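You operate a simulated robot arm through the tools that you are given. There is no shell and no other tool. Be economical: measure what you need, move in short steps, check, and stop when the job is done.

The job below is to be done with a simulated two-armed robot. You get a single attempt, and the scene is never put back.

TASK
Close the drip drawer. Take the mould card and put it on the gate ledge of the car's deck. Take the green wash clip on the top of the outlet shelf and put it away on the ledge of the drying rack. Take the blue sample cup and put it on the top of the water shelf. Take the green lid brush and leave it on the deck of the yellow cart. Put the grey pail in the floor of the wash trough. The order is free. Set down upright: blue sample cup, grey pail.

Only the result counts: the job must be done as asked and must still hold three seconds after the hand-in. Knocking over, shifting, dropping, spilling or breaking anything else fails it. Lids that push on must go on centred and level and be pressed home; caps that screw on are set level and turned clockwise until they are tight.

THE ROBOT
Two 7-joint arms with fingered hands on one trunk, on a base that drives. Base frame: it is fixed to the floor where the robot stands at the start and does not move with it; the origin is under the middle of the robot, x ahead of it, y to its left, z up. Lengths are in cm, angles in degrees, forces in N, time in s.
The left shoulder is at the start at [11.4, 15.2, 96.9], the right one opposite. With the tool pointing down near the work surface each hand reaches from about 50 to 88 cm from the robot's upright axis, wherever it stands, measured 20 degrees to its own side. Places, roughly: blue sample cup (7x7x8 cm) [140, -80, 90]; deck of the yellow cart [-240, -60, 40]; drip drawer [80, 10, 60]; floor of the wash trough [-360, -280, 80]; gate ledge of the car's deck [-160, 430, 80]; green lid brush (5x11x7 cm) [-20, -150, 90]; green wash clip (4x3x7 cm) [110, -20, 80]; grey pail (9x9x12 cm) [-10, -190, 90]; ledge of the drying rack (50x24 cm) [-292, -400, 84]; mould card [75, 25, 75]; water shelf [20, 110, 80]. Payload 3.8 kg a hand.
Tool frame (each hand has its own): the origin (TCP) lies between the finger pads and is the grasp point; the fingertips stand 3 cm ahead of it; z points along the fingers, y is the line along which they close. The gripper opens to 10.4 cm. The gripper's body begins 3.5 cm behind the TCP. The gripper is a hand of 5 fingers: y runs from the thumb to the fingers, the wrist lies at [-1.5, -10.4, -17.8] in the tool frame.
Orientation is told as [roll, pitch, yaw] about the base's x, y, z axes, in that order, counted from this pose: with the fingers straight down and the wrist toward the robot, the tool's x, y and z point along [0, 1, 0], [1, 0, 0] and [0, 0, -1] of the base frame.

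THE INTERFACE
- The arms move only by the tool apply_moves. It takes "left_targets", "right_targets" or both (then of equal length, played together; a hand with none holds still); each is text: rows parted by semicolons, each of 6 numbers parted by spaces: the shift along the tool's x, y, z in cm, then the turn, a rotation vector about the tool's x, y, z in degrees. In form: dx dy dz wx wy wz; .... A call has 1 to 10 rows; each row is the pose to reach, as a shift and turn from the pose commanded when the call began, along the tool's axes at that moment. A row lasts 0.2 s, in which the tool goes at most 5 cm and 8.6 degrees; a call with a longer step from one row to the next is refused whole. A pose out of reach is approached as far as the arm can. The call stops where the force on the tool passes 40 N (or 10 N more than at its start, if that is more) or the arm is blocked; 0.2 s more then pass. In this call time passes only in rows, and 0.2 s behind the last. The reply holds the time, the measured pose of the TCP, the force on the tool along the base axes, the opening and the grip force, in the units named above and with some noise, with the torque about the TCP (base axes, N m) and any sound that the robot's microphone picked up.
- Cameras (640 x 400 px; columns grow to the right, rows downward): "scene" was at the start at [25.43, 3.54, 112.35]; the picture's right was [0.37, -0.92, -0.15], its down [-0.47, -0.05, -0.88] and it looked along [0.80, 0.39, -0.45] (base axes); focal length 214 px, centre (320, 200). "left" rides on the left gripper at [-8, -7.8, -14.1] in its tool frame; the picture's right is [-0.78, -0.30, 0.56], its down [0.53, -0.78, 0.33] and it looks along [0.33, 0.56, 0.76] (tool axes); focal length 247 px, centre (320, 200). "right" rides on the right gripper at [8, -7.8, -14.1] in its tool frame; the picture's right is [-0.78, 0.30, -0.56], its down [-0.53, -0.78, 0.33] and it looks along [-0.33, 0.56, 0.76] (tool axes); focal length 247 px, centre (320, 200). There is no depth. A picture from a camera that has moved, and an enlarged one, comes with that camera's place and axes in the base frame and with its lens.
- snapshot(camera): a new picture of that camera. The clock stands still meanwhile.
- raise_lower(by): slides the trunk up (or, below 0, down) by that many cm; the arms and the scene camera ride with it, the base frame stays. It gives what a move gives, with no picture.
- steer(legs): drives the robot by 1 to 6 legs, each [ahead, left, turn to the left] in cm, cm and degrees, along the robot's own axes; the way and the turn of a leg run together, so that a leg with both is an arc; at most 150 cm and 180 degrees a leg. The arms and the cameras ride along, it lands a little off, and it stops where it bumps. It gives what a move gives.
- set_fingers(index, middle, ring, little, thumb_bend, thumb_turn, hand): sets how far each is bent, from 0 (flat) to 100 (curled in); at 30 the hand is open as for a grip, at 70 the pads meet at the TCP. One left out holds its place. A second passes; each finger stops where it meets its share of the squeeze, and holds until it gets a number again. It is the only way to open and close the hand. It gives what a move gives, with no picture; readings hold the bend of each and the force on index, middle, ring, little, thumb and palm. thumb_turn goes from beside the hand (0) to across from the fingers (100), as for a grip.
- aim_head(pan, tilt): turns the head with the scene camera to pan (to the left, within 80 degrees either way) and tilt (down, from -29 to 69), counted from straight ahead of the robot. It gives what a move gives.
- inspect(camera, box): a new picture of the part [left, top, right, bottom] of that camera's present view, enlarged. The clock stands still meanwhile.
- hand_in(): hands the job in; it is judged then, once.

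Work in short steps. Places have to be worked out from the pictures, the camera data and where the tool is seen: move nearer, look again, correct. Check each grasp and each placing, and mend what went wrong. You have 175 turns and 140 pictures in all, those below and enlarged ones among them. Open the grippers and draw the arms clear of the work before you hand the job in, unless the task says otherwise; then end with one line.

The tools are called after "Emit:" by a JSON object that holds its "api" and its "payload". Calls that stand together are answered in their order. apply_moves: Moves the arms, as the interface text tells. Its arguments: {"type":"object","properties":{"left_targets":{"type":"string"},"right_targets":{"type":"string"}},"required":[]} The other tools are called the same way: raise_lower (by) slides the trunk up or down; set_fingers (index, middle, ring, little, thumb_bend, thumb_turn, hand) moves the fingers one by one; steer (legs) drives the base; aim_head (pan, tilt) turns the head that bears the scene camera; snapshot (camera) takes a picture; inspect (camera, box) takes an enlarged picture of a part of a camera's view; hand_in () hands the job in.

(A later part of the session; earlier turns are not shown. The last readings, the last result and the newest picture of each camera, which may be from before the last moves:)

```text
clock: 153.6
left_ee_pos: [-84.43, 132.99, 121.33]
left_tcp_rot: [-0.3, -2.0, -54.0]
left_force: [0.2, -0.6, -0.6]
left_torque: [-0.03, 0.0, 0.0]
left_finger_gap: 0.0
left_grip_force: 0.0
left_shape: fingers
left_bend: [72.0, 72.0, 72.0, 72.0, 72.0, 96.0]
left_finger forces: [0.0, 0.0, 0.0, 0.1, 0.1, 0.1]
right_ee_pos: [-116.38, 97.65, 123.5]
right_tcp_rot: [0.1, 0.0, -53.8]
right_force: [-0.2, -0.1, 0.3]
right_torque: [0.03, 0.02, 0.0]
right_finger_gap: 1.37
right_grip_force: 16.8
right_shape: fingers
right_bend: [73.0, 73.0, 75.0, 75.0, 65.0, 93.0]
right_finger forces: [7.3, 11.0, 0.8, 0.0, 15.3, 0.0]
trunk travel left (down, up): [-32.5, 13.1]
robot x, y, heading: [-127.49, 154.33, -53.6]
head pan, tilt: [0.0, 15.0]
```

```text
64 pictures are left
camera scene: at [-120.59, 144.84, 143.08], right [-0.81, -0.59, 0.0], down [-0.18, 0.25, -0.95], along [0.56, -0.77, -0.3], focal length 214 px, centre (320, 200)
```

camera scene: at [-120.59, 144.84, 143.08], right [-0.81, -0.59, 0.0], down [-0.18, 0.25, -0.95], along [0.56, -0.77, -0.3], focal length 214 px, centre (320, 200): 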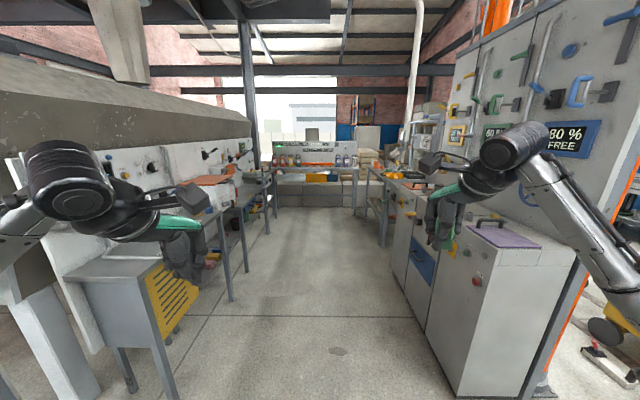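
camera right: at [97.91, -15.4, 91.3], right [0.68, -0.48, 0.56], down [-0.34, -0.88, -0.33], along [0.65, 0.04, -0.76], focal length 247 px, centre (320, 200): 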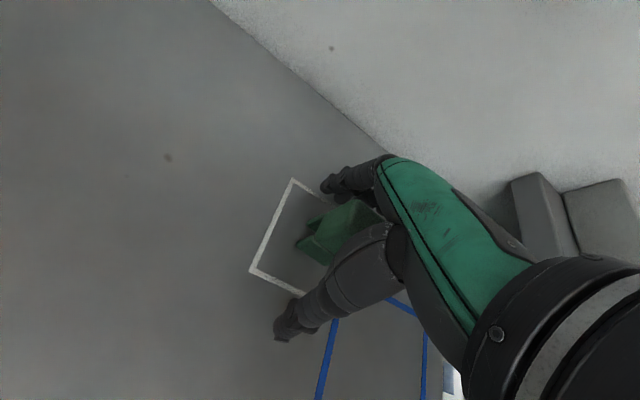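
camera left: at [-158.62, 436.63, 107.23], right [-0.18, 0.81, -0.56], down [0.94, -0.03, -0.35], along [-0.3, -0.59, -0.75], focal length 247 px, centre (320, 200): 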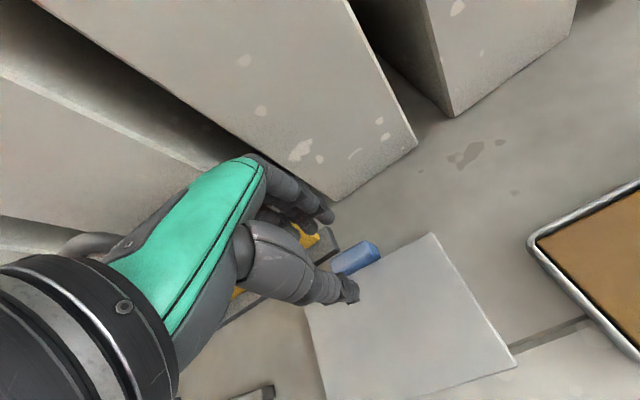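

I'm in the aisle facing down it. Lower the trunk, drive toward the cup end, and look.

Emit:
{"api": "steer", "payload": {"legs": [[130, 0, 0], [115, 0, 0]]}}

Emit:
{"api": "raise_lower", "payload": {"by": -20}}

Emit:
{"api": "aim_head", "payload": {"pan": 45, "tilt": 15}}

Emit:
{"api": "snapshot", "payload": {"camera": "scene"}}

Emit:
{"api": "aim_head", "payload": {"pan": -30, "tilt": 15}}

Emit:
{"api": "snapshot", "payload": {"camera": "scene"}}

```text
clock: 165.5
left_ee_pos: [54.97, -65.86, 121.28]
left_tcp_rot: [-0.3, -2.1, -54.3]
left_force: [-0.4, -0.6, 0.3]
left_torque: [0.01, -0.04, 0.02]
left_finger_gap: 0.0
left_grip_force: 0.1
left_shape: fingers
left_bend: [72.0, 72.0, 72.0, 72.0, 72.0, 96.0]
left_finger forces: [0.0, 0.0, 0.0, 0.0, 0.1, 0.0]
right_ee_pos: [22.74, -100.92, 123.44]
right_tcp_rot: [-0.1, -0.1, -54.2]
right_force: [-0.1, 1.1, -0.6]
right_torque: [-0.02, -0.01, 0.03]
right_finger_gap: 1.4
right_grip_force: 17.4
right_shape: fingers
right_bend: [73.0, 73.0, 75.0, 75.0, 65.0, 93.0]
right_finger forces: [7.1, 11.0, 0.7, 0.0, 15.4, 0.0]
trunk travel left (down, up): [-32.5, 13.1]
robot x, y, heading: [12.47, -44.2, -53.8]
head pan, tilt: [0.0, 15.0]
```

```text
clock: 167.7
left_ee_pos: [54.96, -65.83, 101.43]
left_tcp_rot: [-0.3, -2.0, -54.4]
left_force: [0.6, 0.1, -0.7]
left_torque: [-0.01, 0.04, 0.0]
left_finger_gap: 0.01
left_grip_force: 0.0
left_shape: fingers
left_bend: [72.0, 72.0, 72.0, 72.0, 72.0, 96.0]
left_finger forces: [0.1, 0.0, 0.1, 0.1, 0.0, 0.1]
right_ee_pos: [22.65, -100.79, 103.47]
right_tcp_rot: [0.0, 0.0, -54.3]
right_force: [-0.4, 0.6, -0.5]
right_torque: [-0.02, -0.03, -0.01]
right_finger_gap: 1.4
right_grip_force: 17.0
right_shape: fingers
right_bend: [73.0, 73.0, 75.0, 75.0, 65.0, 93.0]
right_finger forces: [7.1, 11.0, 0.7, 0.1, 15.4, 0.0]
trunk travel left (down, up): [-12.5, 33.1]
robot x, y, heading: [12.34, -44.34, -54.3]
head pan, tilt: [0.0, 15.0]
```

```text
clock: 168.8
left_ee_pos: [55.05, -65.99, 101.38]
left_tcp_rot: [-0.3, -2.0, -54.3]
left_force: [0.2, 0.8, -1.4]
left_torque: [0.0, -0.01, -0.01]
left_finger_gap: 0.0
left_grip_force: 0.1
left_shape: fingers
left_bend: [72.0, 72.0, 72.0, 72.0, 72.0, 96.0]
left_finger forces: [0.0, 0.1, 0.0, 0.0, 0.1, 0.0]
right_ee_pos: [22.69, -101.05, 103.39]
right_tcp_rot: [0.0, -0.1, -54.2]
right_force: [-0.8, 0.1, -0.7]
right_torque: [0.02, 0.03, -0.03]
right_finger_gap: 1.36
right_grip_force: 16.8
right_shape: fingers
right_bend: [73.0, 73.0, 75.0, 75.0, 65.0, 93.0]
right_finger forces: [7.0, 11.0, 0.7, 0.0, 15.3, 0.1]
trunk travel left (down, up): [-12.5, 33.1]
robot x, y, heading: [12.36, -44.53, -54.1]
head pan, tilt: [45.0, 15.0]
```

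```text
63 pictures are left
camera scene: at [28.97, -56.41, 119.15], right [-0.18, -0.96, -0.2], down [-0.41, 0.26, -0.87], along [0.89, -0.07, -0.44], focal length 214 px, centre (320, 200)
```

scene: 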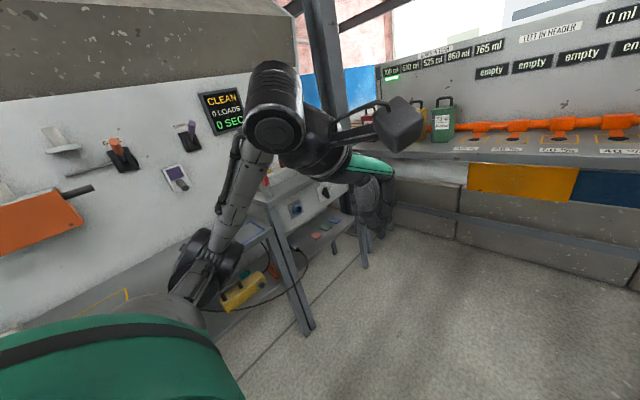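

```text
clock: 170.2
left_ee_pos: [55.11, -65.96, 101.34]
left_tcp_rot: [-0.2, -2.0, -54.3]
left_force: [-0.4, 0.4, -0.3]
left_torque: [0.01, -0.02, -0.02]
left_finger_gap: 0.0
left_grip_force: 0.0
left_shape: fingers
left_bend: [72.0, 72.0, 72.0, 72.0, 72.0, 96.0]
left_finger forces: [0.1, 0.0, 0.0, 0.1, 0.0, 0.1]
right_ee_pos: [22.6, -100.92, 103.45]
right_tcp_rot: [0.0, 0.0, -54.2]
right_force: [0.9, 0.4, -0.3]
right_torque: [0.02, -0.01, -0.01]
right_finger_gap: 1.4
right_grip_force: 16.7
right_shape: fingers
right_bend: [73.0, 73.0, 75.0, 75.0, 65.0, 93.0]
right_finger forces: [7.0, 11.0, 0.7, 0.0, 15.3, 0.0]
trunk travel left (down, up): [-12.5, 33.1]
robot x, y, heading: [11.97, -43.92, -54.3]
head pan, tilt: [-30.0, 15.0]
```

```text
62 pictures are left
camera scene: at [20.66, -64.15, 118.73], right [-0.98, -0.12, 0.14], down [-0.18, 0.47, -0.86], along [0.03, -0.87, -0.48], focal length 214 px, centre (320, 200)
```

scene: 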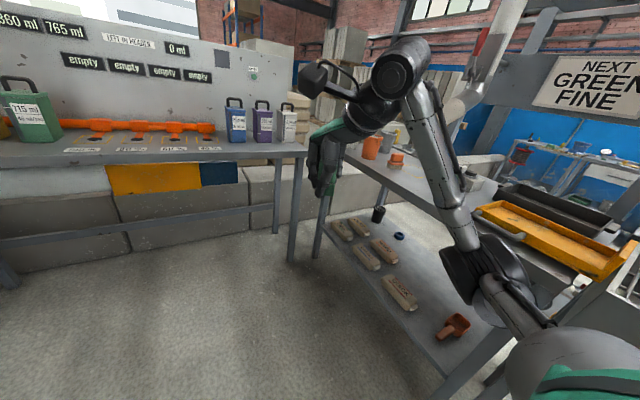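

The cup is hidden behind my arm. I'll drive to about [62,-74] and turn to about heading -24 with the trunk raised for clearance, then look.

Emit:
{"api": "raise_lower", "payload": {"by": 15}}

Emit:
{"api": "steer", "payload": {"legs": [[53, 21, 0], [0, 0, 30]]}}

Emit:
{"api": "aim_head", "payload": {"pan": 8, "tilt": 35}}

Emit:
{"api": "snapshot", "payload": {"camera": "scene"}}

Emit:
{"api": "snapshot", "payload": {"camera": "left"}}

```text
clock: 172.0
left_ee_pos: [55.06, -65.88, 116.41]
left_tcp_rot: [-0.3, -1.9, -54.4]
left_force: [0.1, -0.2, -0.2]
left_torque: [0.0, 0.01, 0.04]
left_finger_gap: 0.0
left_grip_force: 0.0
left_shape: fingers
left_bend: [72.0, 72.0, 72.0, 72.0, 72.0, 96.0]
left_finger forces: [0.0, 0.0, 0.0, 0.0, 0.0, 0.1]
right_ee_pos: [22.75, -101.0, 118.37]
right_tcp_rot: [-0.1, 0.0, -54.3]
right_force: [0.0, -0.5, 0.2]
right_torque: [-0.03, 0.0, 0.01]
right_finger_gap: 1.38
right_grip_force: 16.6
right_shape: fingers
right_bend: [73.0, 73.0, 75.0, 75.0, 65.0, 93.0]
right_finger forces: [6.7, 11.1, 0.7, 0.0, 15.2, 0.1]
trunk travel left (down, up): [-27.5, 18.1]
robot x, y, heading: [12.55, -44.56, -54.4]
head pan, tilt: [-30.0, 15.0]
```

```text
clock: 176.8
left_ee_pos: [108.57, -73.24, 116.31]
left_tcp_rot: [-0.3, -2.1, -24.7]
left_force: [1.3, 0.8, 0.0]
left_torque: [0.0, 0.02, 0.02]
left_finger_gap: 0.02
left_grip_force: 0.0
left_shape: fingers
left_bend: [72.0, 72.0, 72.0, 72.0, 72.0, 96.0]
left_finger forces: [0.0, 0.0, 0.0, 0.1, 0.0, 0.0]
right_ee_pos: [97.78, -119.72, 118.43]
right_tcp_rot: [0.0, 0.1, -24.6]
right_force: [0.3, 0.0, -0.1]
right_torque: [0.0, 0.0, 0.0]
right_finger_gap: 1.35
right_grip_force: 17.1
right_shape: fingers
right_bend: [73.0, 73.0, 75.0, 75.0, 65.0, 93.0]
right_finger forces: [6.7, 10.9, 0.7, 0.0, 15.0, 0.0]
trunk travel left (down, up): [-27.5, 18.1]
robot x, y, heading: [60.75, -75.47, -24.6]
head pan, tilt: [-30.0, 15.0]
```

```text
clock: 177.8
left_ee_pos: [108.71, -73.16, 116.37]
left_tcp_rot: [-0.3, -2.0, -24.6]
left_force: [0.3, 0.3, -0.5]
left_torque: [0.03, 0.0, 0.02]
left_finger_gap: 0.0
left_grip_force: 0.1
left_shape: fingers
left_bend: [72.0, 72.0, 72.0, 72.0, 72.0, 96.0]
left_finger forces: [0.0, 0.1, 0.0, 0.0, 0.1, 0.0]
right_ee_pos: [97.93, -119.6, 118.36]
right_tcp_rot: [0.0, 0.0, -24.7]
right_force: [0.3, -0.3, -0.5]
right_torque: [0.02, 0.02, 0.04]
right_finger_gap: 1.33
right_grip_force: 16.5
right_shape: fingers
right_bend: [73.0, 73.0, 75.0, 75.0, 65.0, 93.0]
right_finger forces: [6.8, 10.9, 0.6, 0.0, 15.0, 0.1]
trunk travel left (down, up): [-27.5, 18.1]
robot x, y, heading: [60.68, -75.21, -24.6]
head pan, tilt: [8.0, 35.0]
```

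```text
61 pictures are left
camera scene: at [72.55, -79.7, 134.35], right [-0.29, -0.96, -0.01], down [-0.61, 0.19, -0.77], along [0.74, -0.21, -0.64], focal length 214 px, centre (320, 200)
```

scene: 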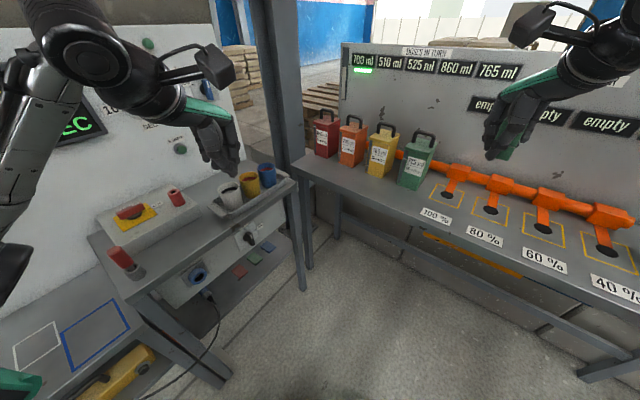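

```text
60 pictures are left
camera left: at [97.76, -77.0, 130.21], right [-0.58, -0.59, -0.56], down [-0.47, 0.8, -0.36], along [0.67, 0.06, -0.74], focal length 247 px, centre (320, 200)
```

left: 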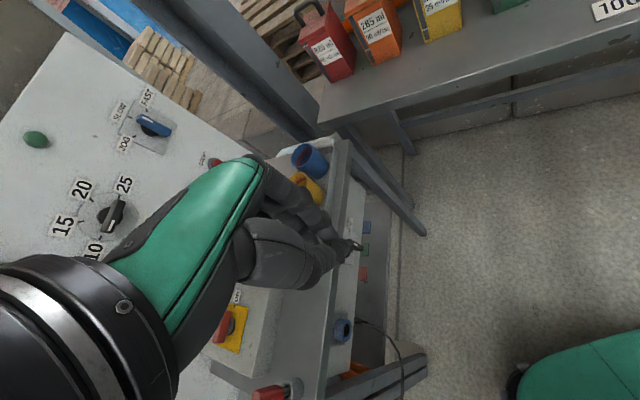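

The cups stand in a row (white, yellow, blue). Zooming in on the blue one.

Emit:
{"api": "inspect", "payload": {"camera": "scene", "box": [200, 140, 310, 220]}}

Emit:
{"api": "inspect", "payload": {"camera": "left", "box": [260, 120, 380, 220]}}

```text
5.00 times, centred on (255, 180) of scene
camera zoom: at [72.55, -79.7, 134.35], right [-0.29, -0.96, -0.01], down [-0.61, 0.19, -0.77], along [0.74, -0.21, -0.64], focal length 1072 px, centre (645, 300)
```

zoom: 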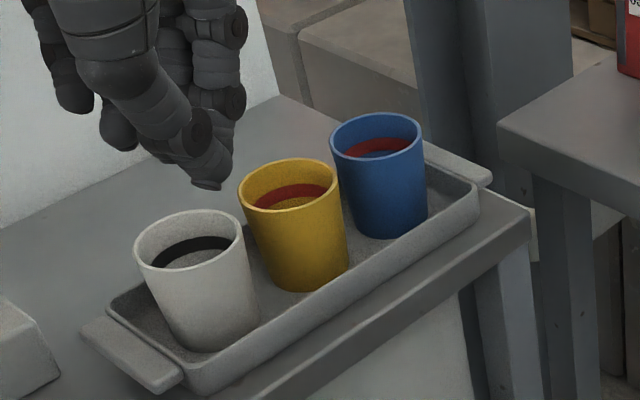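

```text
4.00 times, centred on (320, 170) of left
camera zoom: at [97.76, -77.0, 130.21], right [-0.58, -0.59, -0.56], down [-0.47, 0.8, -0.36], along [0.67, 0.06, -0.74], focal length 988 px, centre (320, 320)
```

zoom: 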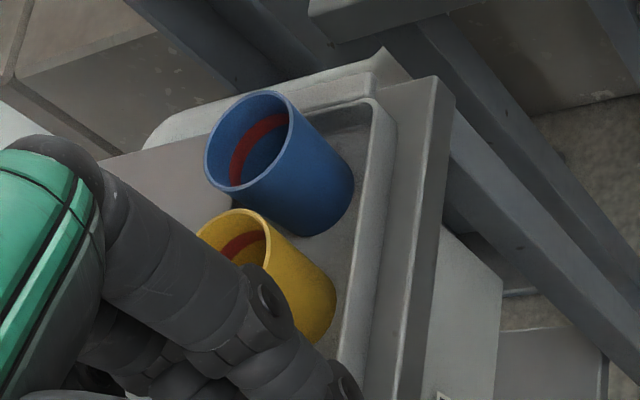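

Blue rim centre is about [144.2,-79.5,93.3] and the yellow cup is about 8 cm away, so a closing axis near heading 10° clears it. I'll move in slightly and turn a bit.

Emit:
{"api": "set_fingers", "payload": {"hand": "left", "index": 30, "middle": 30, "ring": 30, "little": 30, "thumb_bend": 30}}

Emit:
{"api": "steer", "payload": {"legs": [[8, 0, 10]]}}

```text
clock: 178.8
left_ee_pos: [108.6, -73.2, 116.11]
left_tcp_rot: [-0.4, -2.0, -24.7]
left_force: [0.3, 0.3, -0.5]
left_torque: [0.02, -0.02, -0.02]
left_finger_gap: 10.25
left_grip_force: 0.0
left_shape: fingers
left_bend: [30.0, 30.0, 30.0, 30.0, 30.0, 97.0]
left_finger forces: [0.1, 0.0, 0.0, 0.1, 0.0, 0.0]
right_ee_pos: [97.94, -119.69, 118.41]
right_tcp_rot: [0.0, 0.0, -24.7]
right_force: [0.6, -0.2, -0.6]
right_torque: [0.01, -0.04, 0.0]
right_finger_gap: 1.34
right_grip_force: 16.7
right_shape: fingers
right_bend: [73.0, 73.0, 75.0, 75.0, 65.0, 93.0]
right_finger forces: [6.8, 10.9, 0.7, 0.0, 15.0, 0.1]
trunk travel left (down, up): [-27.5, 18.1]
robot x, y, heading: [60.61, -75.52, -24.7]
head pan, tilt: [8.0, 35.0]
```

```text
clock: 179.9
left_ee_pos: [114.8, -67.8, 116.33]
left_tcp_rot: [-0.2, -2.1, -14.9]
left_force: [0.0, -0.2, -0.5]
left_torque: [-0.01, 0.01, 0.04]
left_finger_gap: 10.29
left_grip_force: 0.1
left_shape: fingers
left_bend: [30.0, 30.0, 30.0, 30.0, 30.0, 97.0]
left_finger forces: [0.0, 0.1, 0.1, 0.1, 0.0, 0.0]
right_ee_pos: [112.11, -115.2, 118.47]
right_tcp_rot: [0.1, -0.2, -14.8]
right_force: [-1.2, 0.4, -0.4]
right_torque: [0.0, -0.02, 0.0]
right_finger_gap: 1.34
right_grip_force: 17.0
right_shape: fingers
right_bend: [73.0, 73.0, 75.0, 75.0, 65.0, 93.0]
right_finger forces: [6.8, 11.0, 0.7, 0.0, 15.1, 0.1]
trunk travel left (down, up): [-27.5, 18.1]
robot x, y, heading: [68.49, -77.59, -14.8]
head pan, tilt: [8.0, 35.0]
```

Emit:
{"api": "apply_moves", "payload": {"left_targets": "-0.5 4.4 1.2 0.3 0 -3.6; -1.1 8.8 2.4 0.6 0 -7.2; -1.6 13.2 3.6 0.9 0 -10.8; -2.1 17.6 4.8 1.2 0 -14.4; -2.7 22 6 1.5 0 -18; -3.2 26.6 7.2 1.8 0 -21.6; -3.7 31 8.5 2 0 -25"}}

Emit:
{"api": "inspect", "payload": {"camera": "scene", "box": [180, 80, 360, 220]}}

Emit:
{"api": "snapshot", "payload": {"camera": "left"}}

```text
clock: 181.5
left_ee_pos: [144.32, -79.72, 109.18]
left_tcp_rot: [-0.7, 0.1, 10.0]
left_force: [-0.1, -0.9, -0.6]
left_torque: [0.0, -0.02, 0.0]
left_finger_gap: 10.3
left_grip_force: 0.1
left_shape: fingers
left_bend: [30.0, 30.0, 30.0, 30.0, 30.0, 97.0]
left_finger forces: [0.0, 0.0, 0.0, 0.0, 0.0, 0.1]
right_ee_pos: [112.39, -115.41, 118.49]
right_tcp_rot: [0.1, 0.0, -14.8]
right_force: [-0.3, -0.2, -0.1]
right_torque: [0.01, -0.03, -0.01]
right_finger_gap: 1.35
right_grip_force: 16.9
right_shape: fingers
right_bend: [73.0, 73.0, 75.0, 75.0, 65.0, 93.0]
right_finger forces: [6.7, 10.9, 0.8, 0.1, 15.0, 0.0]
trunk travel left (down, up): [-27.5, 18.1]
robot x, y, heading: [68.28, -77.63, -14.8]
head pan, tilt: [8.0, 35.0]
```

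```text
2.86 times, centred on (270, 150) of scene
camera zoom: at [80.51, -80.43, 134.35], right [-0.12, -0.99, -0.01], down [-0.64, 0.09, -0.77], along [0.76, -0.08, -0.64], focal length 613 px, centre (463, 343)
```

zoom: 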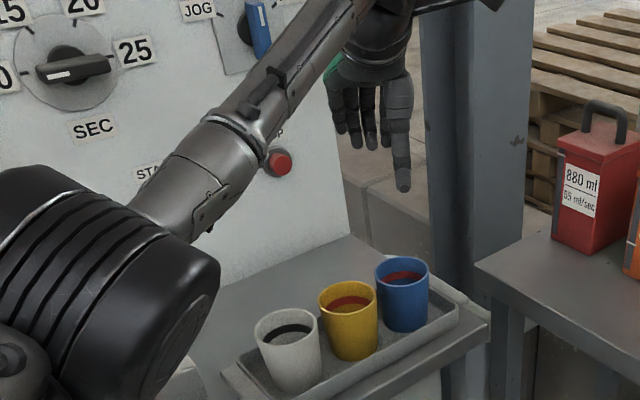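

```text
56 pictures are left
camera left: at [137.99, -88.82, 123.35], right [-0.16, -0.82, -0.55], down [-0.86, 0.39, -0.34], along [0.49, 0.42, -0.77], focal length 247 px, centre (320, 200)
```

left: 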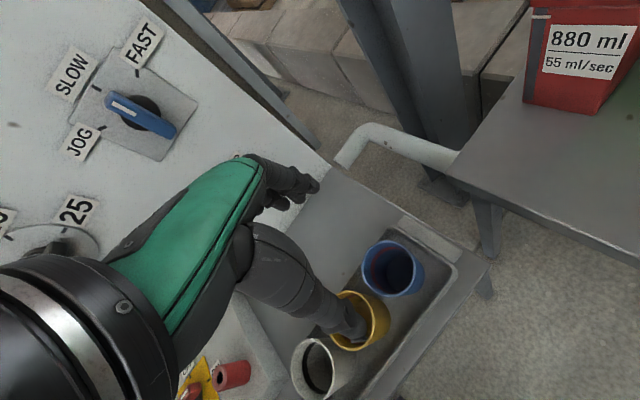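

TCP is centred over the blue cup. Descending around it to z≈90.7.

Emit:
{"api": "apply_moves", "payload": {"left_targets": "-0.1 0 4 0 0 0; -0.2 0 8 0 0 0; -0.2 0 12 0 0 0; -0.2 0 15 0 0 0; -0.2 0 17 0 0 0; -0.2 0 18.5 0 0 0"}}

Emit:
{"api": "inspect", "payload": {"camera": "scene", "box": [180, 80, 360, 220]}}

Emit:
{"api": "inspect", "payload": {"camera": "left", "box": [220, 120, 480, 380]}}

```text
clock: 182.9
left_ee_pos: [144.27, -79.76, 90.9]
left_tcp_rot: [-0.9, -0.1, 10.1]
left_force: [-0.7, -0.3, 5.2]
left_torque: [0.07, -0.14, 0.01]
left_finger_gap: 10.36
left_grip_force: 3.0
left_shape: fingers
left_bend: [30.0, 30.0, 30.0, 30.0, 30.0, 98.0]
left_finger forces: [1.5, 2.0, 0.0, 0.0, 1.6, 0.1]
right_ee_pos: [112.18, -115.31, 118.42]
right_tcp_rot: [0.0, -0.1, -14.9]
right_force: [0.4, 0.2, -1.0]
right_torque: [0.02, -0.02, -0.01]
right_finger_gap: 1.32
right_grip_force: 17.1
right_shape: fingers
right_bend: [73.0, 73.0, 75.0, 75.0, 65.0, 93.0]
right_finger forces: [6.8, 10.8, 0.7, 0.0, 15.0, 0.0]
trunk travel left (down, up): [-27.5, 18.1]
robot x, y, heading: [68.4, -78.06, -14.6]
head pan, tilt: [8.0, 35.0]
```

```text
2.86 times, centred on (270, 150) of scene
camera zoom: at [80.36, -80.24, 134.38], right [-0.12, -0.99, -0.01], down [-0.64, 0.09, -0.77], along [0.76, -0.08, -0.64], focal length 613 px, centre (463, 343)
```

zoom: 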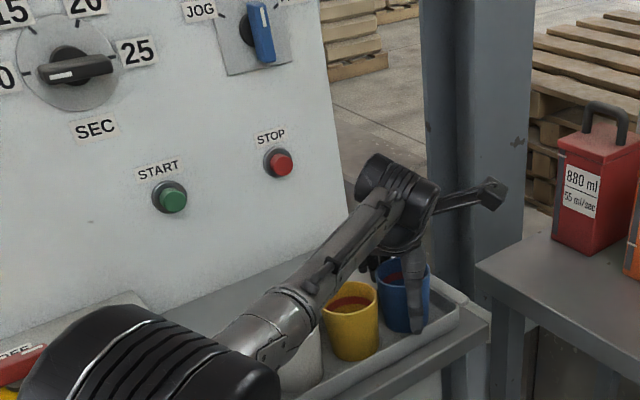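

```text
1.54 times, centred on (350, 250) of left
camera zoom: at [138.1, -88.89, 104.93], right [-0.15, -0.82, -0.55], down [-0.86, 0.39, -0.34], along [0.49, 0.42, -0.77], focal length 380 px, centre (274, 123)
```

zoom: 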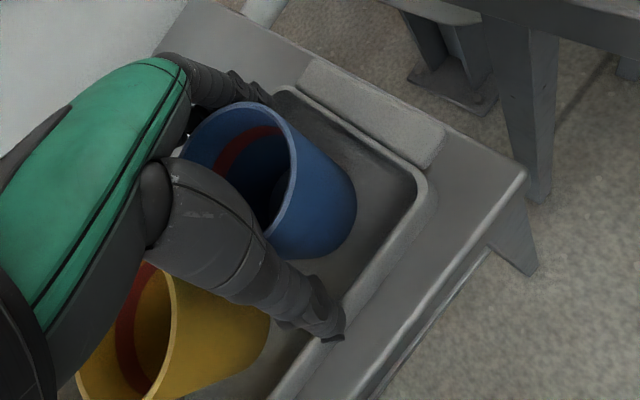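

Fingertips just touch the tray rims. I'll raise 1 cm and close on the cup.

Emit:
{"api": "apply_moves", "payload": {"left_targets": "0 0 -1.1 0 0 0"}}

Emit:
{"api": "set_fingers", "payload": {"hand": "left", "index": 70, "middle": 70, "ring": 70, "little": 70, "thumb_bend": 70}}

Emit:
{"api": "inspect", "payload": {"camera": "left", "box": [220, 120, 480, 380]}}

```text
clock: 183.3
left_ee_pos: [144.37, -79.82, 91.56]
left_tcp_rot: [-0.7, 0.3, 10.0]
left_force: [-0.4, 0.8, 0.0]
left_torque: [0.04, -0.01, -0.03]
left_finger_gap: 10.34
left_grip_force: 0.1
left_shape: fingers
left_bend: [30.0, 30.0, 30.0, 30.0, 30.0, 98.0]
left_finger forces: [0.0, 0.0, 0.0, 0.0, 0.0, 0.0]
right_ee_pos: [112.29, -115.31, 118.42]
right_tcp_rot: [0.0, 0.0, -14.9]
right_force: [-1.1, 0.4, -0.8]
right_torque: [-0.05, -0.04, -0.03]
right_finger_gap: 1.34
right_grip_force: 16.8
right_shape: fingers
right_bend: [73.0, 73.0, 75.0, 75.0, 65.0, 93.0]
right_finger forces: [6.8, 10.9, 0.6, 0.0, 15.1, 0.1]
trunk travel left (down, up): [-27.5, 18.1]
robot x, y, heading: [68.48, -78.13, -14.5]
head pan, tilt: [8.0, 35.0]
```

```text
clock: 184.3
left_ee_pos: [144.4, -79.9, 91.68]
left_tcp_rot: [-0.6, 0.2, 10.1]
left_force: [-0.4, 0.6, 2.2]
left_torque: [0.07, -0.08, 0.02]
left_finger_gap: 5.4
left_grip_force: 29.0
left_shape: fingers
left_bend: [45.0, 54.0, 63.0, 70.0, 57.0, 95.0]
left_finger forces: [16.0, 7.9, 4.3, 0.1, 29.5, 0.0]
right_ee_pos: [112.21, -115.24, 118.53]
right_tcp_rot: [0.0, 0.0, -14.9]
right_force: [-0.2, 1.2, 0.0]
right_torque: [0.04, -0.01, -0.03]
right_finger_gap: 1.34
right_grip_force: 16.6
right_shape: fingers
right_bend: [73.0, 73.0, 75.0, 75.0, 65.0, 93.0]
right_finger forces: [6.9, 10.9, 0.8, 0.0, 15.0, 0.0]
trunk travel left (down, up): [-27.5, 18.1]
robot x, y, heading: [68.24, -78.17, -14.8]
head pan, tilt: [8.0, 35.0]
```

```text
1.54 times, centred on (350, 250) of left
camera zoom: at [138.13, -88.9, 105.9], right [-0.16, -0.82, -0.55], down [-0.86, 0.39, -0.34], along [0.49, 0.42, -0.77], focal length 380 px, centre (274, 123)
```

zoom: 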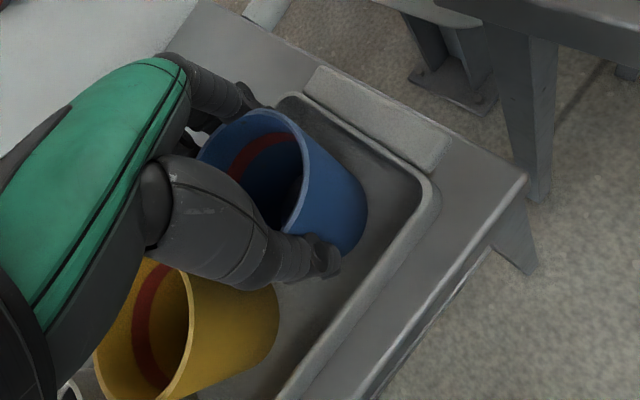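

Held firmly. Lift straight up.

Emit:
{"api": "apply_moves", "payload": {"left_targets": "0 0 -2 0 0 0; 0 0 -5 0 0 0; 0 0 -9 0 0 0; 0 0 -13 0 0 0; 0 0 -17 0 0 0; 0 -4 -19 0 0 2; 0 -8 -20 0 0 5; 0 -12 -20 0 0 10; 0 -16 -20 0 0 15; 0 -20 -20 0 0 20"}}

Emit:
{"api": "snapshot", "payload": {"camera": "scene"}}

```text
clock: 186.5
left_ee_pos: [124.49, -83.23, 111.74]
left_tcp_rot: [-0.8, -0.1, -10.0]
left_force: [-0.6, -0.4, -1.0]
left_torque: [-0.03, 0.0, -0.01]
left_finger_gap: 5.39
left_grip_force: 27.4
left_shape: fingers
left_bend: [45.0, 54.0, 64.0, 70.0, 57.0, 95.0]
left_finger forces: [15.2, 7.5, 4.4, 0.0, 27.8, 0.1]
right_ee_pos: [112.2, -115.29, 118.35]
right_tcp_rot: [0.0, -0.1, -14.9]
right_force: [0.3, -0.3, 0.5]
right_torque: [-0.03, 0.03, 0.01]
right_finger_gap: 1.35
right_grip_force: 17.0
right_shape: fingers
right_bend: [73.0, 73.0, 75.0, 75.0, 65.0, 93.0]
right_finger forces: [6.7, 10.9, 0.7, 0.0, 15.0, 0.0]
trunk travel left (down, up): [-27.5, 18.1]
robot x, y, heading: [68.78, -78.02, -14.6]
head pan, tilt: [8.0, 35.0]
```

```text
52 pictures are left
camera scene: at [80.39, -80.26, 134.36], right [-0.12, -0.99, -0.01], down [-0.64, 0.09, -0.77], along [0.76, -0.08, -0.64], focal length 214 px, centre (320, 200)
```

scene: 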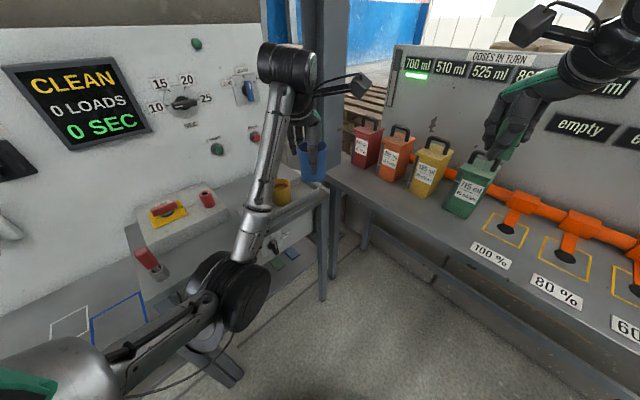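

Cup is held upright. I back away from the corner, turn to face the wall line (heading 36) and strafe left toward the water shelf.

Emit:
{"api": "steer", "payload": {"legs": [[-30, 0, 0], [0, 0, 50], [-8, 0, 0], [0, 137, 0]]}}

Emit:
{"api": "aim_head", "payload": {"pan": 10, "tilt": 30}}

Emit:
{"api": "snapshot", "payload": {"camera": "scene"}}

```text
clock: 198.1
left_ee_pos: [-8.4, 78.48, 111.71]
left_tcp_rot: [-0.7, 0.0, 39.7]
left_force: [0.0, 0.6, 0.3]
left_torque: [-0.01, 0.01, 0.0]
left_finger_gap: 5.35
left_grip_force: 26.3
left_shape: fingers
left_bend: [45.0, 54.0, 64.0, 70.0, 57.0, 95.0]
left_finger forces: [14.4, 7.5, 4.3, 0.0, 26.5, 0.0]
right_ee_pos: [8.17, 48.28, 118.39]
right_tcp_rot: [0.1, 0.0, 34.8]
right_force: [0.3, 0.9, -0.4]
right_torque: [-0.05, -0.03, -0.02]
right_finger_gap: 1.28
right_grip_force: 16.4
right_shape: fingers
right_bend: [74.0, 73.0, 75.0, 75.0, 65.0, 93.0]
right_finger forces: [6.8, 10.8, 0.6, 0.0, 14.8, 0.1]
trunk travel left (down, up): [-27.5, 18.1]
robot x, y, heading: [-49.01, 38.95, 34.8]
head pan, tilt: [8.0, 35.0]
```

```text
clock: 198.8
left_ee_pos: [-8.46, 78.56, 111.6]
left_tcp_rot: [-0.7, 0.0, 39.7]
left_force: [-0.7, 0.6, -1.1]
left_torque: [0.0, 0.01, -0.01]
left_finger_gap: 5.37
left_grip_force: 26.6
left_shape: fingers
left_bend: [45.0, 54.0, 64.0, 70.0, 57.0, 95.0]
left_finger forces: [14.4, 7.4, 4.3, 0.0, 26.5, 0.0]
right_ee_pos: [8.08, 48.35, 118.52]
right_tcp_rot: [0.1, 0.0, 34.7]
right_force: [-0.7, 0.3, -0.8]
right_torque: [-0.03, -0.05, 0.01]
right_finger_gap: 1.33
right_grip_force: 16.8
right_shape: fingers
right_bend: [74.0, 73.0, 75.0, 75.0, 65.0, 93.0]
right_finger forces: [6.7, 10.6, 0.6, 0.0, 14.8, 0.0]
trunk travel left (down, up): [-27.5, 18.1]
robot x, y, heading: [-49.01, 39.36, 34.6]
head pan, tilt: [10.0, 30.0]
```

```text
51 pictures are left
camera scene: at [-39.41, 47.5, 135.11], right [0.7, -0.71, -0.02], down [-0.42, -0.39, -0.82], along [0.58, 0.58, -0.57], focal length 214 px, centre (320, 200)
```

scene: 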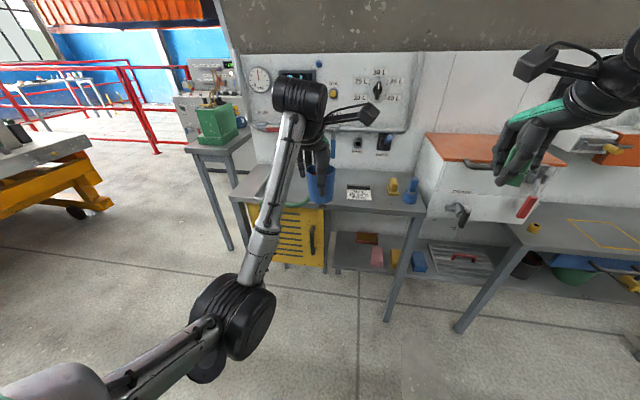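

Emit:
{"api": "inspect", "payload": {"camera": "scene", "box": [225, 140, 445, 260]}}

Emit:
{"api": "inspect", "payload": {"camera": "left", "box": [200, 60, 640, 380]}}

```text
2.91 times, centred on (335, 200) of scene
camera zoom: at [-39.41, 47.5, 135.11], right [0.7, -0.71, -0.02], down [-0.42, -0.39, -0.82], along [0.58, 0.58, -0.57], focal length 624 px, centre (276, 200)
```

zoom: 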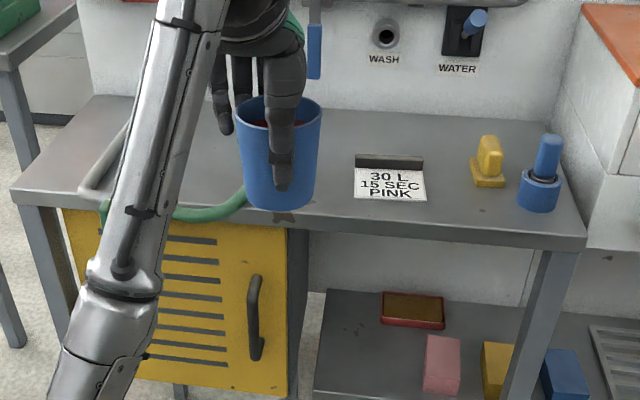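

```text
1.25 times, centred on (420, 220) of left
camera zoom: at [-9.47, 67.48, 125.89], right [0.27, -0.79, -0.55], down [-0.94, -0.09, -0.34], along [0.22, 0.6, -0.77], focal length 309 px, centre (195, 175)
```

zoom: 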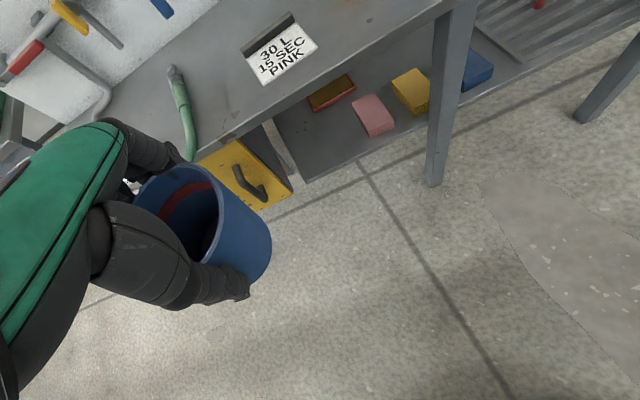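

The free spot is between the hose nozzle and the pink card, at about [22,102]. I'll move in and lower the trunk 8 cm.

Emit:
{"api": "steer", "payload": {"legs": [[26, -9, 0]]}}

Emit:
{"api": "raise_lower", "payload": {"by": -8}}

Emit:
{"api": "snapshot", "payload": {"camera": "left"}}

Emit:
{"api": "snapshot", "payload": {"camera": "scene"}}

```text
clock: 200.7
left_ee_pos: [17.97, 85.94, 111.63]
left_tcp_rot: [-0.8, 0.0, 40.0]
left_force: [0.5, 0.3, -0.8]
left_torque: [0.01, 0.04, -0.01]
left_finger_gap: 5.35
left_grip_force: 26.4
left_shape: fingers
left_bend: [45.0, 54.0, 64.0, 70.0, 57.0, 95.0]
left_finger forces: [14.4, 7.5, 4.3, 0.0, 26.5, 0.0]
right_ee_pos: [34.57, 55.84, 118.55]
right_tcp_rot: [0.1, -0.1, 35.0]
right_force: [-0.1, -0.9, -0.4]
right_torque: [0.0, 0.0, 0.03]
right_finger_gap: 1.3
right_grip_force: 16.6
right_shape: fingers
right_bend: [74.0, 73.0, 75.0, 75.0, 65.0, 93.0]
right_finger forces: [6.8, 10.7, 0.6, 0.1, 14.7, 0.0]
trunk travel left (down, up): [-27.5, 18.1]
robot x, y, heading: [-22.17, 46.28, 35.1]
head pan, tilt: [10.0, 30.0]
```

```text
clock: 201.9
left_ee_pos: [17.89, 86.0, 103.65]
left_tcp_rot: [-0.7, 0.0, 39.8]
left_force: [0.5, -0.7, -0.2]
left_torque: [0.0, -0.03, -0.02]
left_finger_gap: 5.34
left_grip_force: 26.1
left_shape: fingers
left_bend: [45.0, 54.0, 64.0, 70.0, 57.0, 95.0]
left_finger forces: [14.4, 7.4, 4.4, 0.1, 26.4, 0.0]
right_ee_pos: [34.56, 55.97, 110.49]
right_tcp_rot: [0.0, 0.0, 35.1]
right_force: [0.4, -0.2, 0.0]
right_torque: [0.03, -0.02, 0.0]
right_finger_gap: 1.29
right_grip_force: 16.7
right_shape: fingers
right_bend: [74.0, 73.0, 75.0, 75.0, 65.0, 93.0]
right_finger forces: [6.9, 10.8, 0.5, 0.0, 14.6, 0.0]
trunk travel left (down, up): [-19.5, 26.1]
robot x, y, heading: [-21.88, 46.37, 34.8]
head pan, tilt: [10.0, 30.0]
```

```text
48 pictures are left
camera left: at [16.95, 75.02, 117.94], right [0.28, -0.79, -0.55], down [-0.94, -0.09, -0.34], along [0.22, 0.61, -0.76], focal length 247 px, centre (320, 200)
```

left: 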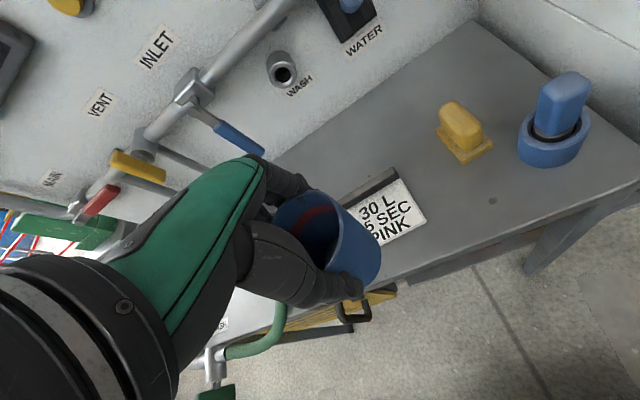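

```text
47 pictures are left
camera scene: at [-9.68, 57.17, 125.58], right [0.7, -0.71, -0.03], down [-0.47, -0.44, -0.76], along [0.53, 0.55, -0.64], focal length 214 px, centre (320, 200)
```

scene: 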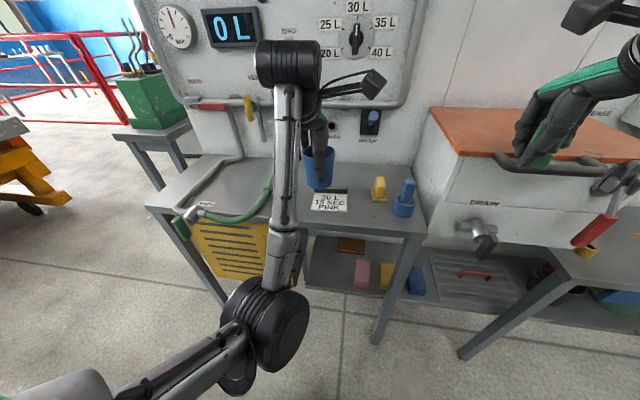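

Moving the cup over the spot (TCP ≈ [22.6,101.1]) and down to z≈93.

Emit:
{"api": "apply_moves", "payload": {"left_targets": "2.2 3.4 1 0 0 0; 4.4 6.8 2 0 0 0; 6.6 10.2 3 0 0 0; 8.6 13.3 5 0 0 0; 8.6 13.3 8 0 0 0; 8.6 13.3 10.5 0 0 0"}}

Emit:
{"api": "inspect", "payload": {"camera": "scene", "box": [150, 80, 450, 270]}}

Emit:
{"api": "snapshot", "payload": {"camera": "left"}}

```text
clock: 203.3
left_ee_pos: [23.04, 101.14, 92.88]
left_tcp_rot: [-0.7, -0.1, 39.8]
left_force: [-0.4, 0.2, -0.6]
left_torque: [-0.03, 0.0, -0.01]
left_finger_gap: 5.35
left_grip_force: 26.0
left_shape: fingers
left_bend: [45.0, 54.0, 64.0, 70.0, 57.0, 95.0]
left_finger forces: [14.2, 7.5, 4.4, 0.1, 26.0, 0.1]
right_ee_pos: [34.65, 56.14, 110.35]
right_tcp_rot: [-0.1, -0.1, 35.0]
right_force: [-0.4, 0.3, -1.2]
right_torque: [0.0, 0.01, 0.0]
right_finger_gap: 1.27
right_grip_force: 16.3
right_shape: fingers
right_bend: [74.0, 73.0, 75.0, 75.0, 65.0, 93.0]
right_finger forces: [7.0, 10.8, 0.6, 0.0, 14.5, 0.0]
trunk travel left (down, up): [-19.5, 26.1]
robot x, y, heading: [-22.28, 46.34, 35.1]
head pan, tilt: [10.0, 30.0]
```

```text
2.11 times, centred on (300, 175) of scene
camera zoom: at [-9.62, 57.23, 125.56], right [0.7, -0.71, -0.03], down [-0.47, -0.44, -0.76], along [0.53, 0.55, -0.64], focal length 452 px, centre (362, 253)
```

zoom: 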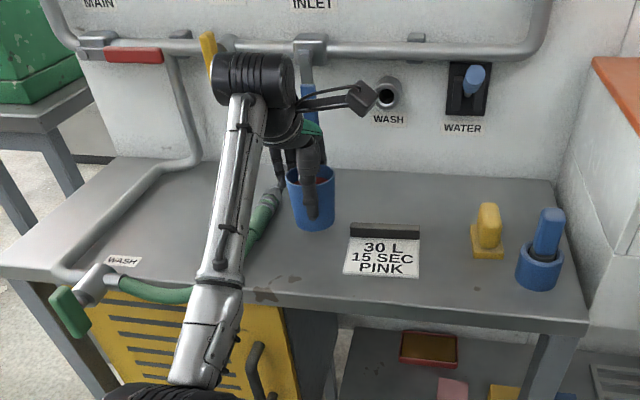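

```text
45 pictures are left
camera left: at [22.0, 90.05, 107.12], right [0.27, -0.79, -0.55], down [-0.94, -0.09, -0.34], along [0.22, 0.61, -0.77], focal length 247 px, centre (320, 200)
```

left: 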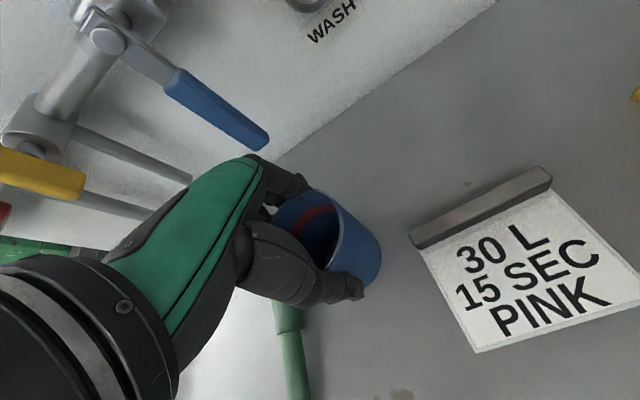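

Clear of nozzle and card. Lower until contact.

Emit:
{"api": "apply_moves", "payload": {"left_targets": "0.4 0 1.2 0 0 0; 0.6 0 2.4 0 0 0; 0.6 0 3.2 0 0 0; 0.6 0 3.8 0 0 0"}}

```text
clock: 204.3
left_ee_pos: [22.69, 101.57, 90.89]
left_tcp_rot: [-0.8, -2.0, 39.9]
left_force: [-3.8, -2.6, 21.3]
left_torque: [0.23, -0.12, 0.02]
left_finger_gap: 5.36
left_grip_force: 29.6
left_shape: fingers
left_bend: [45.0, 55.0, 65.0, 70.0, 58.0, 95.0]
left_finger forces: [15.9, 7.4, 5.2, 0.0, 31.0, 0.1]
right_ee_pos: [34.47, 55.86, 110.43]
right_tcp_rot: [0.0, -0.1, 35.0]
right_force: [0.4, 0.1, 0.0]
right_torque: [0.02, 0.03, 0.02]
right_finger_gap: 1.3
right_grip_force: 16.5
right_shape: fingers
right_bend: [74.0, 73.0, 75.0, 75.0, 65.0, 93.0]
right_finger forces: [6.9, 10.8, 0.7, 0.1, 14.6, 0.0]
trunk travel left (down, up): [-19.5, 26.1]
robot x, y, heading: [-22.38, 46.25, 35.0]
head pan, tilt: [10.0, 30.0]
stopped in row 4 (left hand): the force on the tool passed its limit (the readings are from after the stop); the commanded pose is now the measured one
```

Emit:
{"api": "inspect", "payload": {"camera": "scene", "box": [240, 120, 380, 220]}}

Emit:
{"api": "inspect", "payload": {"camera": "left", "box": [220, 120, 480, 380]}}

```text
4.00 times, centred on (310, 170) of scene
camera zoom: at [-9.81, 57.01, 125.59], right [0.7, -0.71, -0.03], down [-0.47, -0.44, -0.77], along [0.53, 0.55, -0.64], focal length 858 px, centre (360, 320)
```

zoom: 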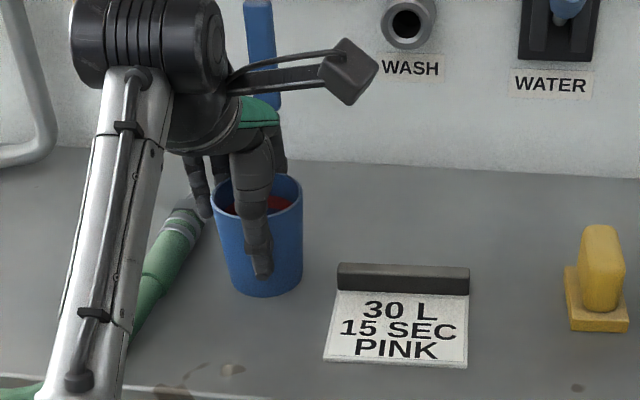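

```text
1.54 times, centred on (350, 250) of left
camera zoom: at [21.31, 90.31, 104.89], right [0.29, -0.78, -0.55], down [-0.93, -0.08, -0.37], along [0.24, 0.62, -0.75], focal length 380 px, centre (274, 123)
```

zoom: 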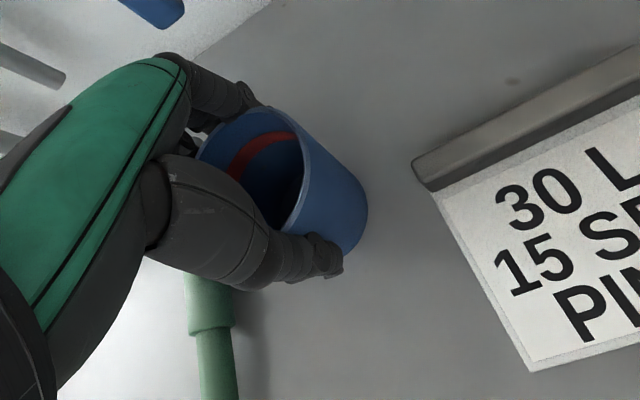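

Cup stands on the shelf. Ease off, open just enough, and lift straight up.

Emit:
{"api": "apply_moves", "payload": {"left_targets": "0 0 -0.4 0 0 0"}}

Emit:
{"api": "set_fingers", "payload": {"hand": "left", "index": 36, "middle": 44, "ring": 54, "little": 62, "thumb_bend": 44}}

Emit:
{"api": "apply_moves", "payload": {"left_targets": "0 0 -2 0 0 0; 0 0 -5 0 0 0; 0 0 -9 0 0 0; 0 0 -13 0 0 0; 0 -4 -15 0 0 0; 0 -8 -15 0 0 0; 0 -12 -15 0 0 0"}}

Emit:
{"api": "inspect", "payload": {"camera": "scene", "box": [150, 80, 450, 270]}}

```text
clock: 204.7
left_ee_pos: [22.6, 101.53, 90.88]
left_tcp_rot: [-0.9, -1.5, 39.9]
left_force: [1.8, 1.7, 17.0]
left_torque: [0.4, -0.37, -0.03]
left_finger_gap: 5.4
left_grip_force: 29.7
left_shape: fingers
left_bend: [44.0, 54.0, 64.0, 70.0, 58.0, 95.0]
left_finger forces: [17.4, 8.7, 5.6, 0.0, 27.6, 0.1]
right_ee_pos: [34.54, 55.87, 110.55]
right_tcp_rot: [0.0, -0.1, 35.1]
right_force: [-0.3, -0.4, -0.5]
right_torque: [-0.04, -0.02, 0.0]
right_finger_gap: 1.31
right_grip_force: 16.5
right_shape: fingers
right_bend: [74.0, 73.0, 75.0, 75.0, 65.0, 93.0]
right_finger forces: [6.9, 10.8, 0.6, 0.1, 14.7, 0.1]
trunk travel left (down, up): [-19.5, 26.1]
robot x, y, heading: [-21.96, 46.32, 35.0]
head pan, tilt: [10.0, 30.0]
```

```text
clock: 205.7
left_ee_pos: [22.62, 101.68, 90.55]
left_tcp_rot: [-0.8, -1.2, 39.9]
left_force: [-0.5, 0.1, -1.0]
left_torque: [0.0, 0.0, -0.04]
left_finger_gap: 7.98
left_grip_force: 1.3
left_shape: fingers
left_bend: [36.0, 44.0, 54.0, 62.0, 44.0, 97.0]
left_finger forces: [1.2, 0.1, 0.0, 0.1, 1.3, 0.0]
right_ee_pos: [34.57, 56.05, 110.38]
right_tcp_rot: [0.0, 0.0, 35.0]
right_force: [-0.2, -0.3, -0.6]
right_torque: [0.01, 0.0, -0.01]
right_finger_gap: 1.3
right_grip_force: 16.0
right_shape: fingers
right_bend: [74.0, 73.0, 75.0, 75.0, 65.0, 93.0]
right_finger forces: [7.0, 10.8, 0.6, 0.1, 14.6, 0.0]
trunk travel left (down, up): [-19.5, 26.1]
robot x, y, heading: [-22.35, 46.54, 34.9]
head pan, tilt: [10.0, 30.0]
```

```text
clock: 207.3
left_ee_pos: [13.3, 93.37, 105.3]
left_tcp_rot: [-0.8, -1.1, 40.0]
left_force: [-0.3, -0.1, -1.0]
left_torque: [0.05, 0.01, 0.0]
left_finger_gap: 7.94
left_grip_force: 0.9
left_shape: fingers
left_bend: [36.0, 44.0, 54.0, 62.0, 44.0, 97.0]
left_finger forces: [1.0, 0.0, 0.0, 0.0, 1.1, 0.0]
right_ee_pos: [34.57, 55.59, 110.5]
right_tcp_rot: [0.1, 0.0, 35.1]
right_force: [-0.4, -0.2, -0.7]
right_torque: [0.01, 0.02, 0.01]
right_finger_gap: 1.32
right_grip_force: 16.6
right_shape: fingers
right_bend: [74.0, 73.0, 75.0, 75.0, 65.0, 93.0]
right_finger forces: [7.0, 10.8, 0.4, 0.0, 14.6, 0.1]
trunk travel left (down, up): [-19.5, 26.1]
robot x, y, heading: [-22.27, 46.35, 34.9]
head pan, tilt: [10.0, 30.0]
```

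```text
2.11 times, centred on (300, 175) of scene
camera zoom: at [-9.59, 56.89, 125.59], right [0.7, -0.71, -0.03], down [-0.47, -0.44, -0.77], along [0.53, 0.55, -0.64], focal length 452 px, centre (362, 253)
```

zoom: 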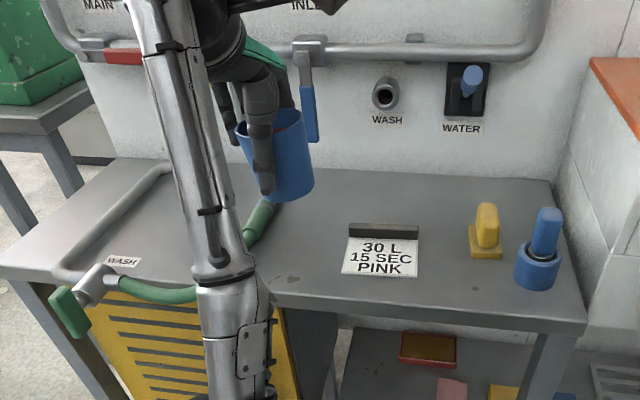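

The cup came along, still lightly pinched. I regrip it firmly and take it back the same way.

Emit:
{"api": "set_fingers", "payload": {"hand": "left", "index": 50, "middle": 56, "ring": 64, "little": 68, "thumb_bend": 58}}

Emit:
{"api": "inspect", "payload": {"camera": "left", "box": [220, 120, 480, 380]}}

```text
clock: 208.3
left_ee_pos: [13.23, 93.57, 105.41]
left_tcp_rot: [-0.9, -1.2, 39.9]
left_force: [-0.2, -0.5, -1.0]
left_torque: [0.05, 0.0, 0.01]
left_finger_gap: 6.45
left_grip_force: 15.1
left_shape: fingers
left_bend: [41.0, 54.0, 64.0, 68.0, 51.0, 97.0]
left_finger forces: [13.5, 1.6, 0.0, 0.1, 15.7, 0.0]
right_ee_pos: [34.55, 55.88, 110.4]
right_tcp_rot: [0.1, 0.1, 35.0]
right_force: [-0.4, 0.5, -1.6]
right_torque: [0.02, 0.01, 0.01]
right_finger_gap: 1.29
right_grip_force: 16.0
right_shape: fingers
right_bend: [74.0, 73.0, 75.0, 75.0, 65.0, 93.0]
right_finger forces: [6.9, 10.8, 0.4, 0.0, 14.7, 0.0]
trunk travel left (down, up): [-19.5, 26.1]
robot x, y, heading: [-22.29, 45.99, 35.1]
head pan, tilt: [10.0, 30.0]
```

```text
1.54 times, centred on (350, 250) of left
camera zoom: at [12.08, 82.43, 119.39], right [0.28, -0.78, -0.55], down [-0.93, -0.09, -0.36], along [0.23, 0.61, -0.75], focal length 380 px, centre (274, 123)
```

zoom: 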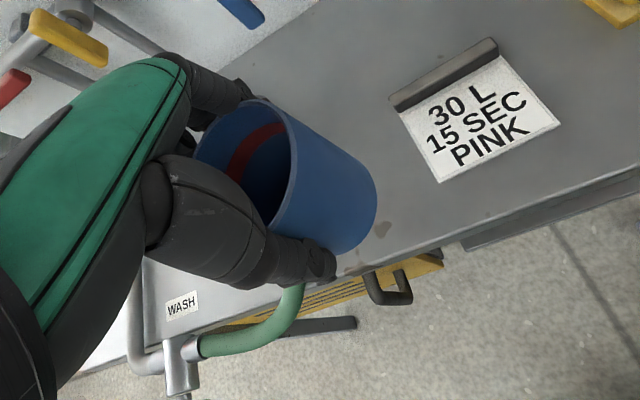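

Now back over the spot and down in fine steps.

Emit:
{"api": "apply_moves", "payload": {"left_targets": "0 4 0 0 0 0; 0 8 0 0 0 0; 0 11.5 0 0 0 0; 0 11.5 4 0 0 0; 0 11.5 8 0 0 0; 0 11.5 11.5 0 0 0; 0 11.5 12.5 0 0 0"}}

Emit:
{"api": "apply_moves", "payload": {"left_targets": "0 0 0.5 0 0 0; 0 0 1 0 0 0"}}

```text
clock: 209.9
left_ee_pos: [22.1, 101.31, 93.24]
left_tcp_rot: [-0.7, -1.3, 39.8]
left_force: [0.4, -0.3, -0.8]
left_torque: [-0.01, 0.02, -0.04]
left_finger_gap: 6.41
left_grip_force: 15.1
left_shape: fingers
left_bend: [41.0, 54.0, 64.0, 68.0, 51.0, 97.0]
left_finger forces: [13.2, 1.5, 0.0, 0.1, 15.3, 0.1]
right_ee_pos: [34.65, 56.06, 110.35]
right_tcp_rot: [0.0, 0.0, 35.0]
right_force: [0.8, 0.2, -1.3]
right_torque: [0.01, 0.05, -0.01]
right_finger_gap: 1.29
right_grip_force: 15.9
right_shape: fingers
right_bend: [74.0, 73.0, 75.0, 75.0, 65.0, 93.0]
right_finger forces: [6.9, 10.9, 0.6, 0.0, 14.6, 0.1]
trunk travel left (down, up): [-19.5, 26.1]
robot x, y, heading: [-22.29, 46.35, 35.3]
head pan, tilt: [10.0, 30.0]
```

```text
clock: 210.5
left_ee_pos: [22.18, 101.07, 92.08]
left_tcp_rot: [-0.8, -1.2, 40.0]
left_force: [0.8, -0.3, -0.1]
left_torque: [0.02, 0.01, 0.03]
left_finger_gap: 6.43
left_grip_force: 14.7
left_shape: fingers
left_bend: [41.0, 54.0, 64.0, 68.0, 51.0, 97.0]
left_finger forces: [13.2, 1.6, 0.1, 0.0, 15.3, 0.1]
right_ee_pos: [34.55, 56.03, 110.32]
right_tcp_rot: [0.0, 0.0, 35.0]
right_force: [-0.4, 0.9, 0.1]
right_torque: [-0.03, 0.0, 0.0]
right_finger_gap: 1.3
right_grip_force: 16.1
right_shape: fingers
right_bend: [74.0, 73.0, 75.0, 75.0, 65.0, 93.0]
right_finger forces: [6.9, 10.8, 0.5, 0.0, 14.6, 0.0]
trunk travel left (down, up): [-19.5, 26.1]
robot x, y, heading: [-22.44, 46.54, 34.9]
head pan, tilt: [10.0, 30.0]
```

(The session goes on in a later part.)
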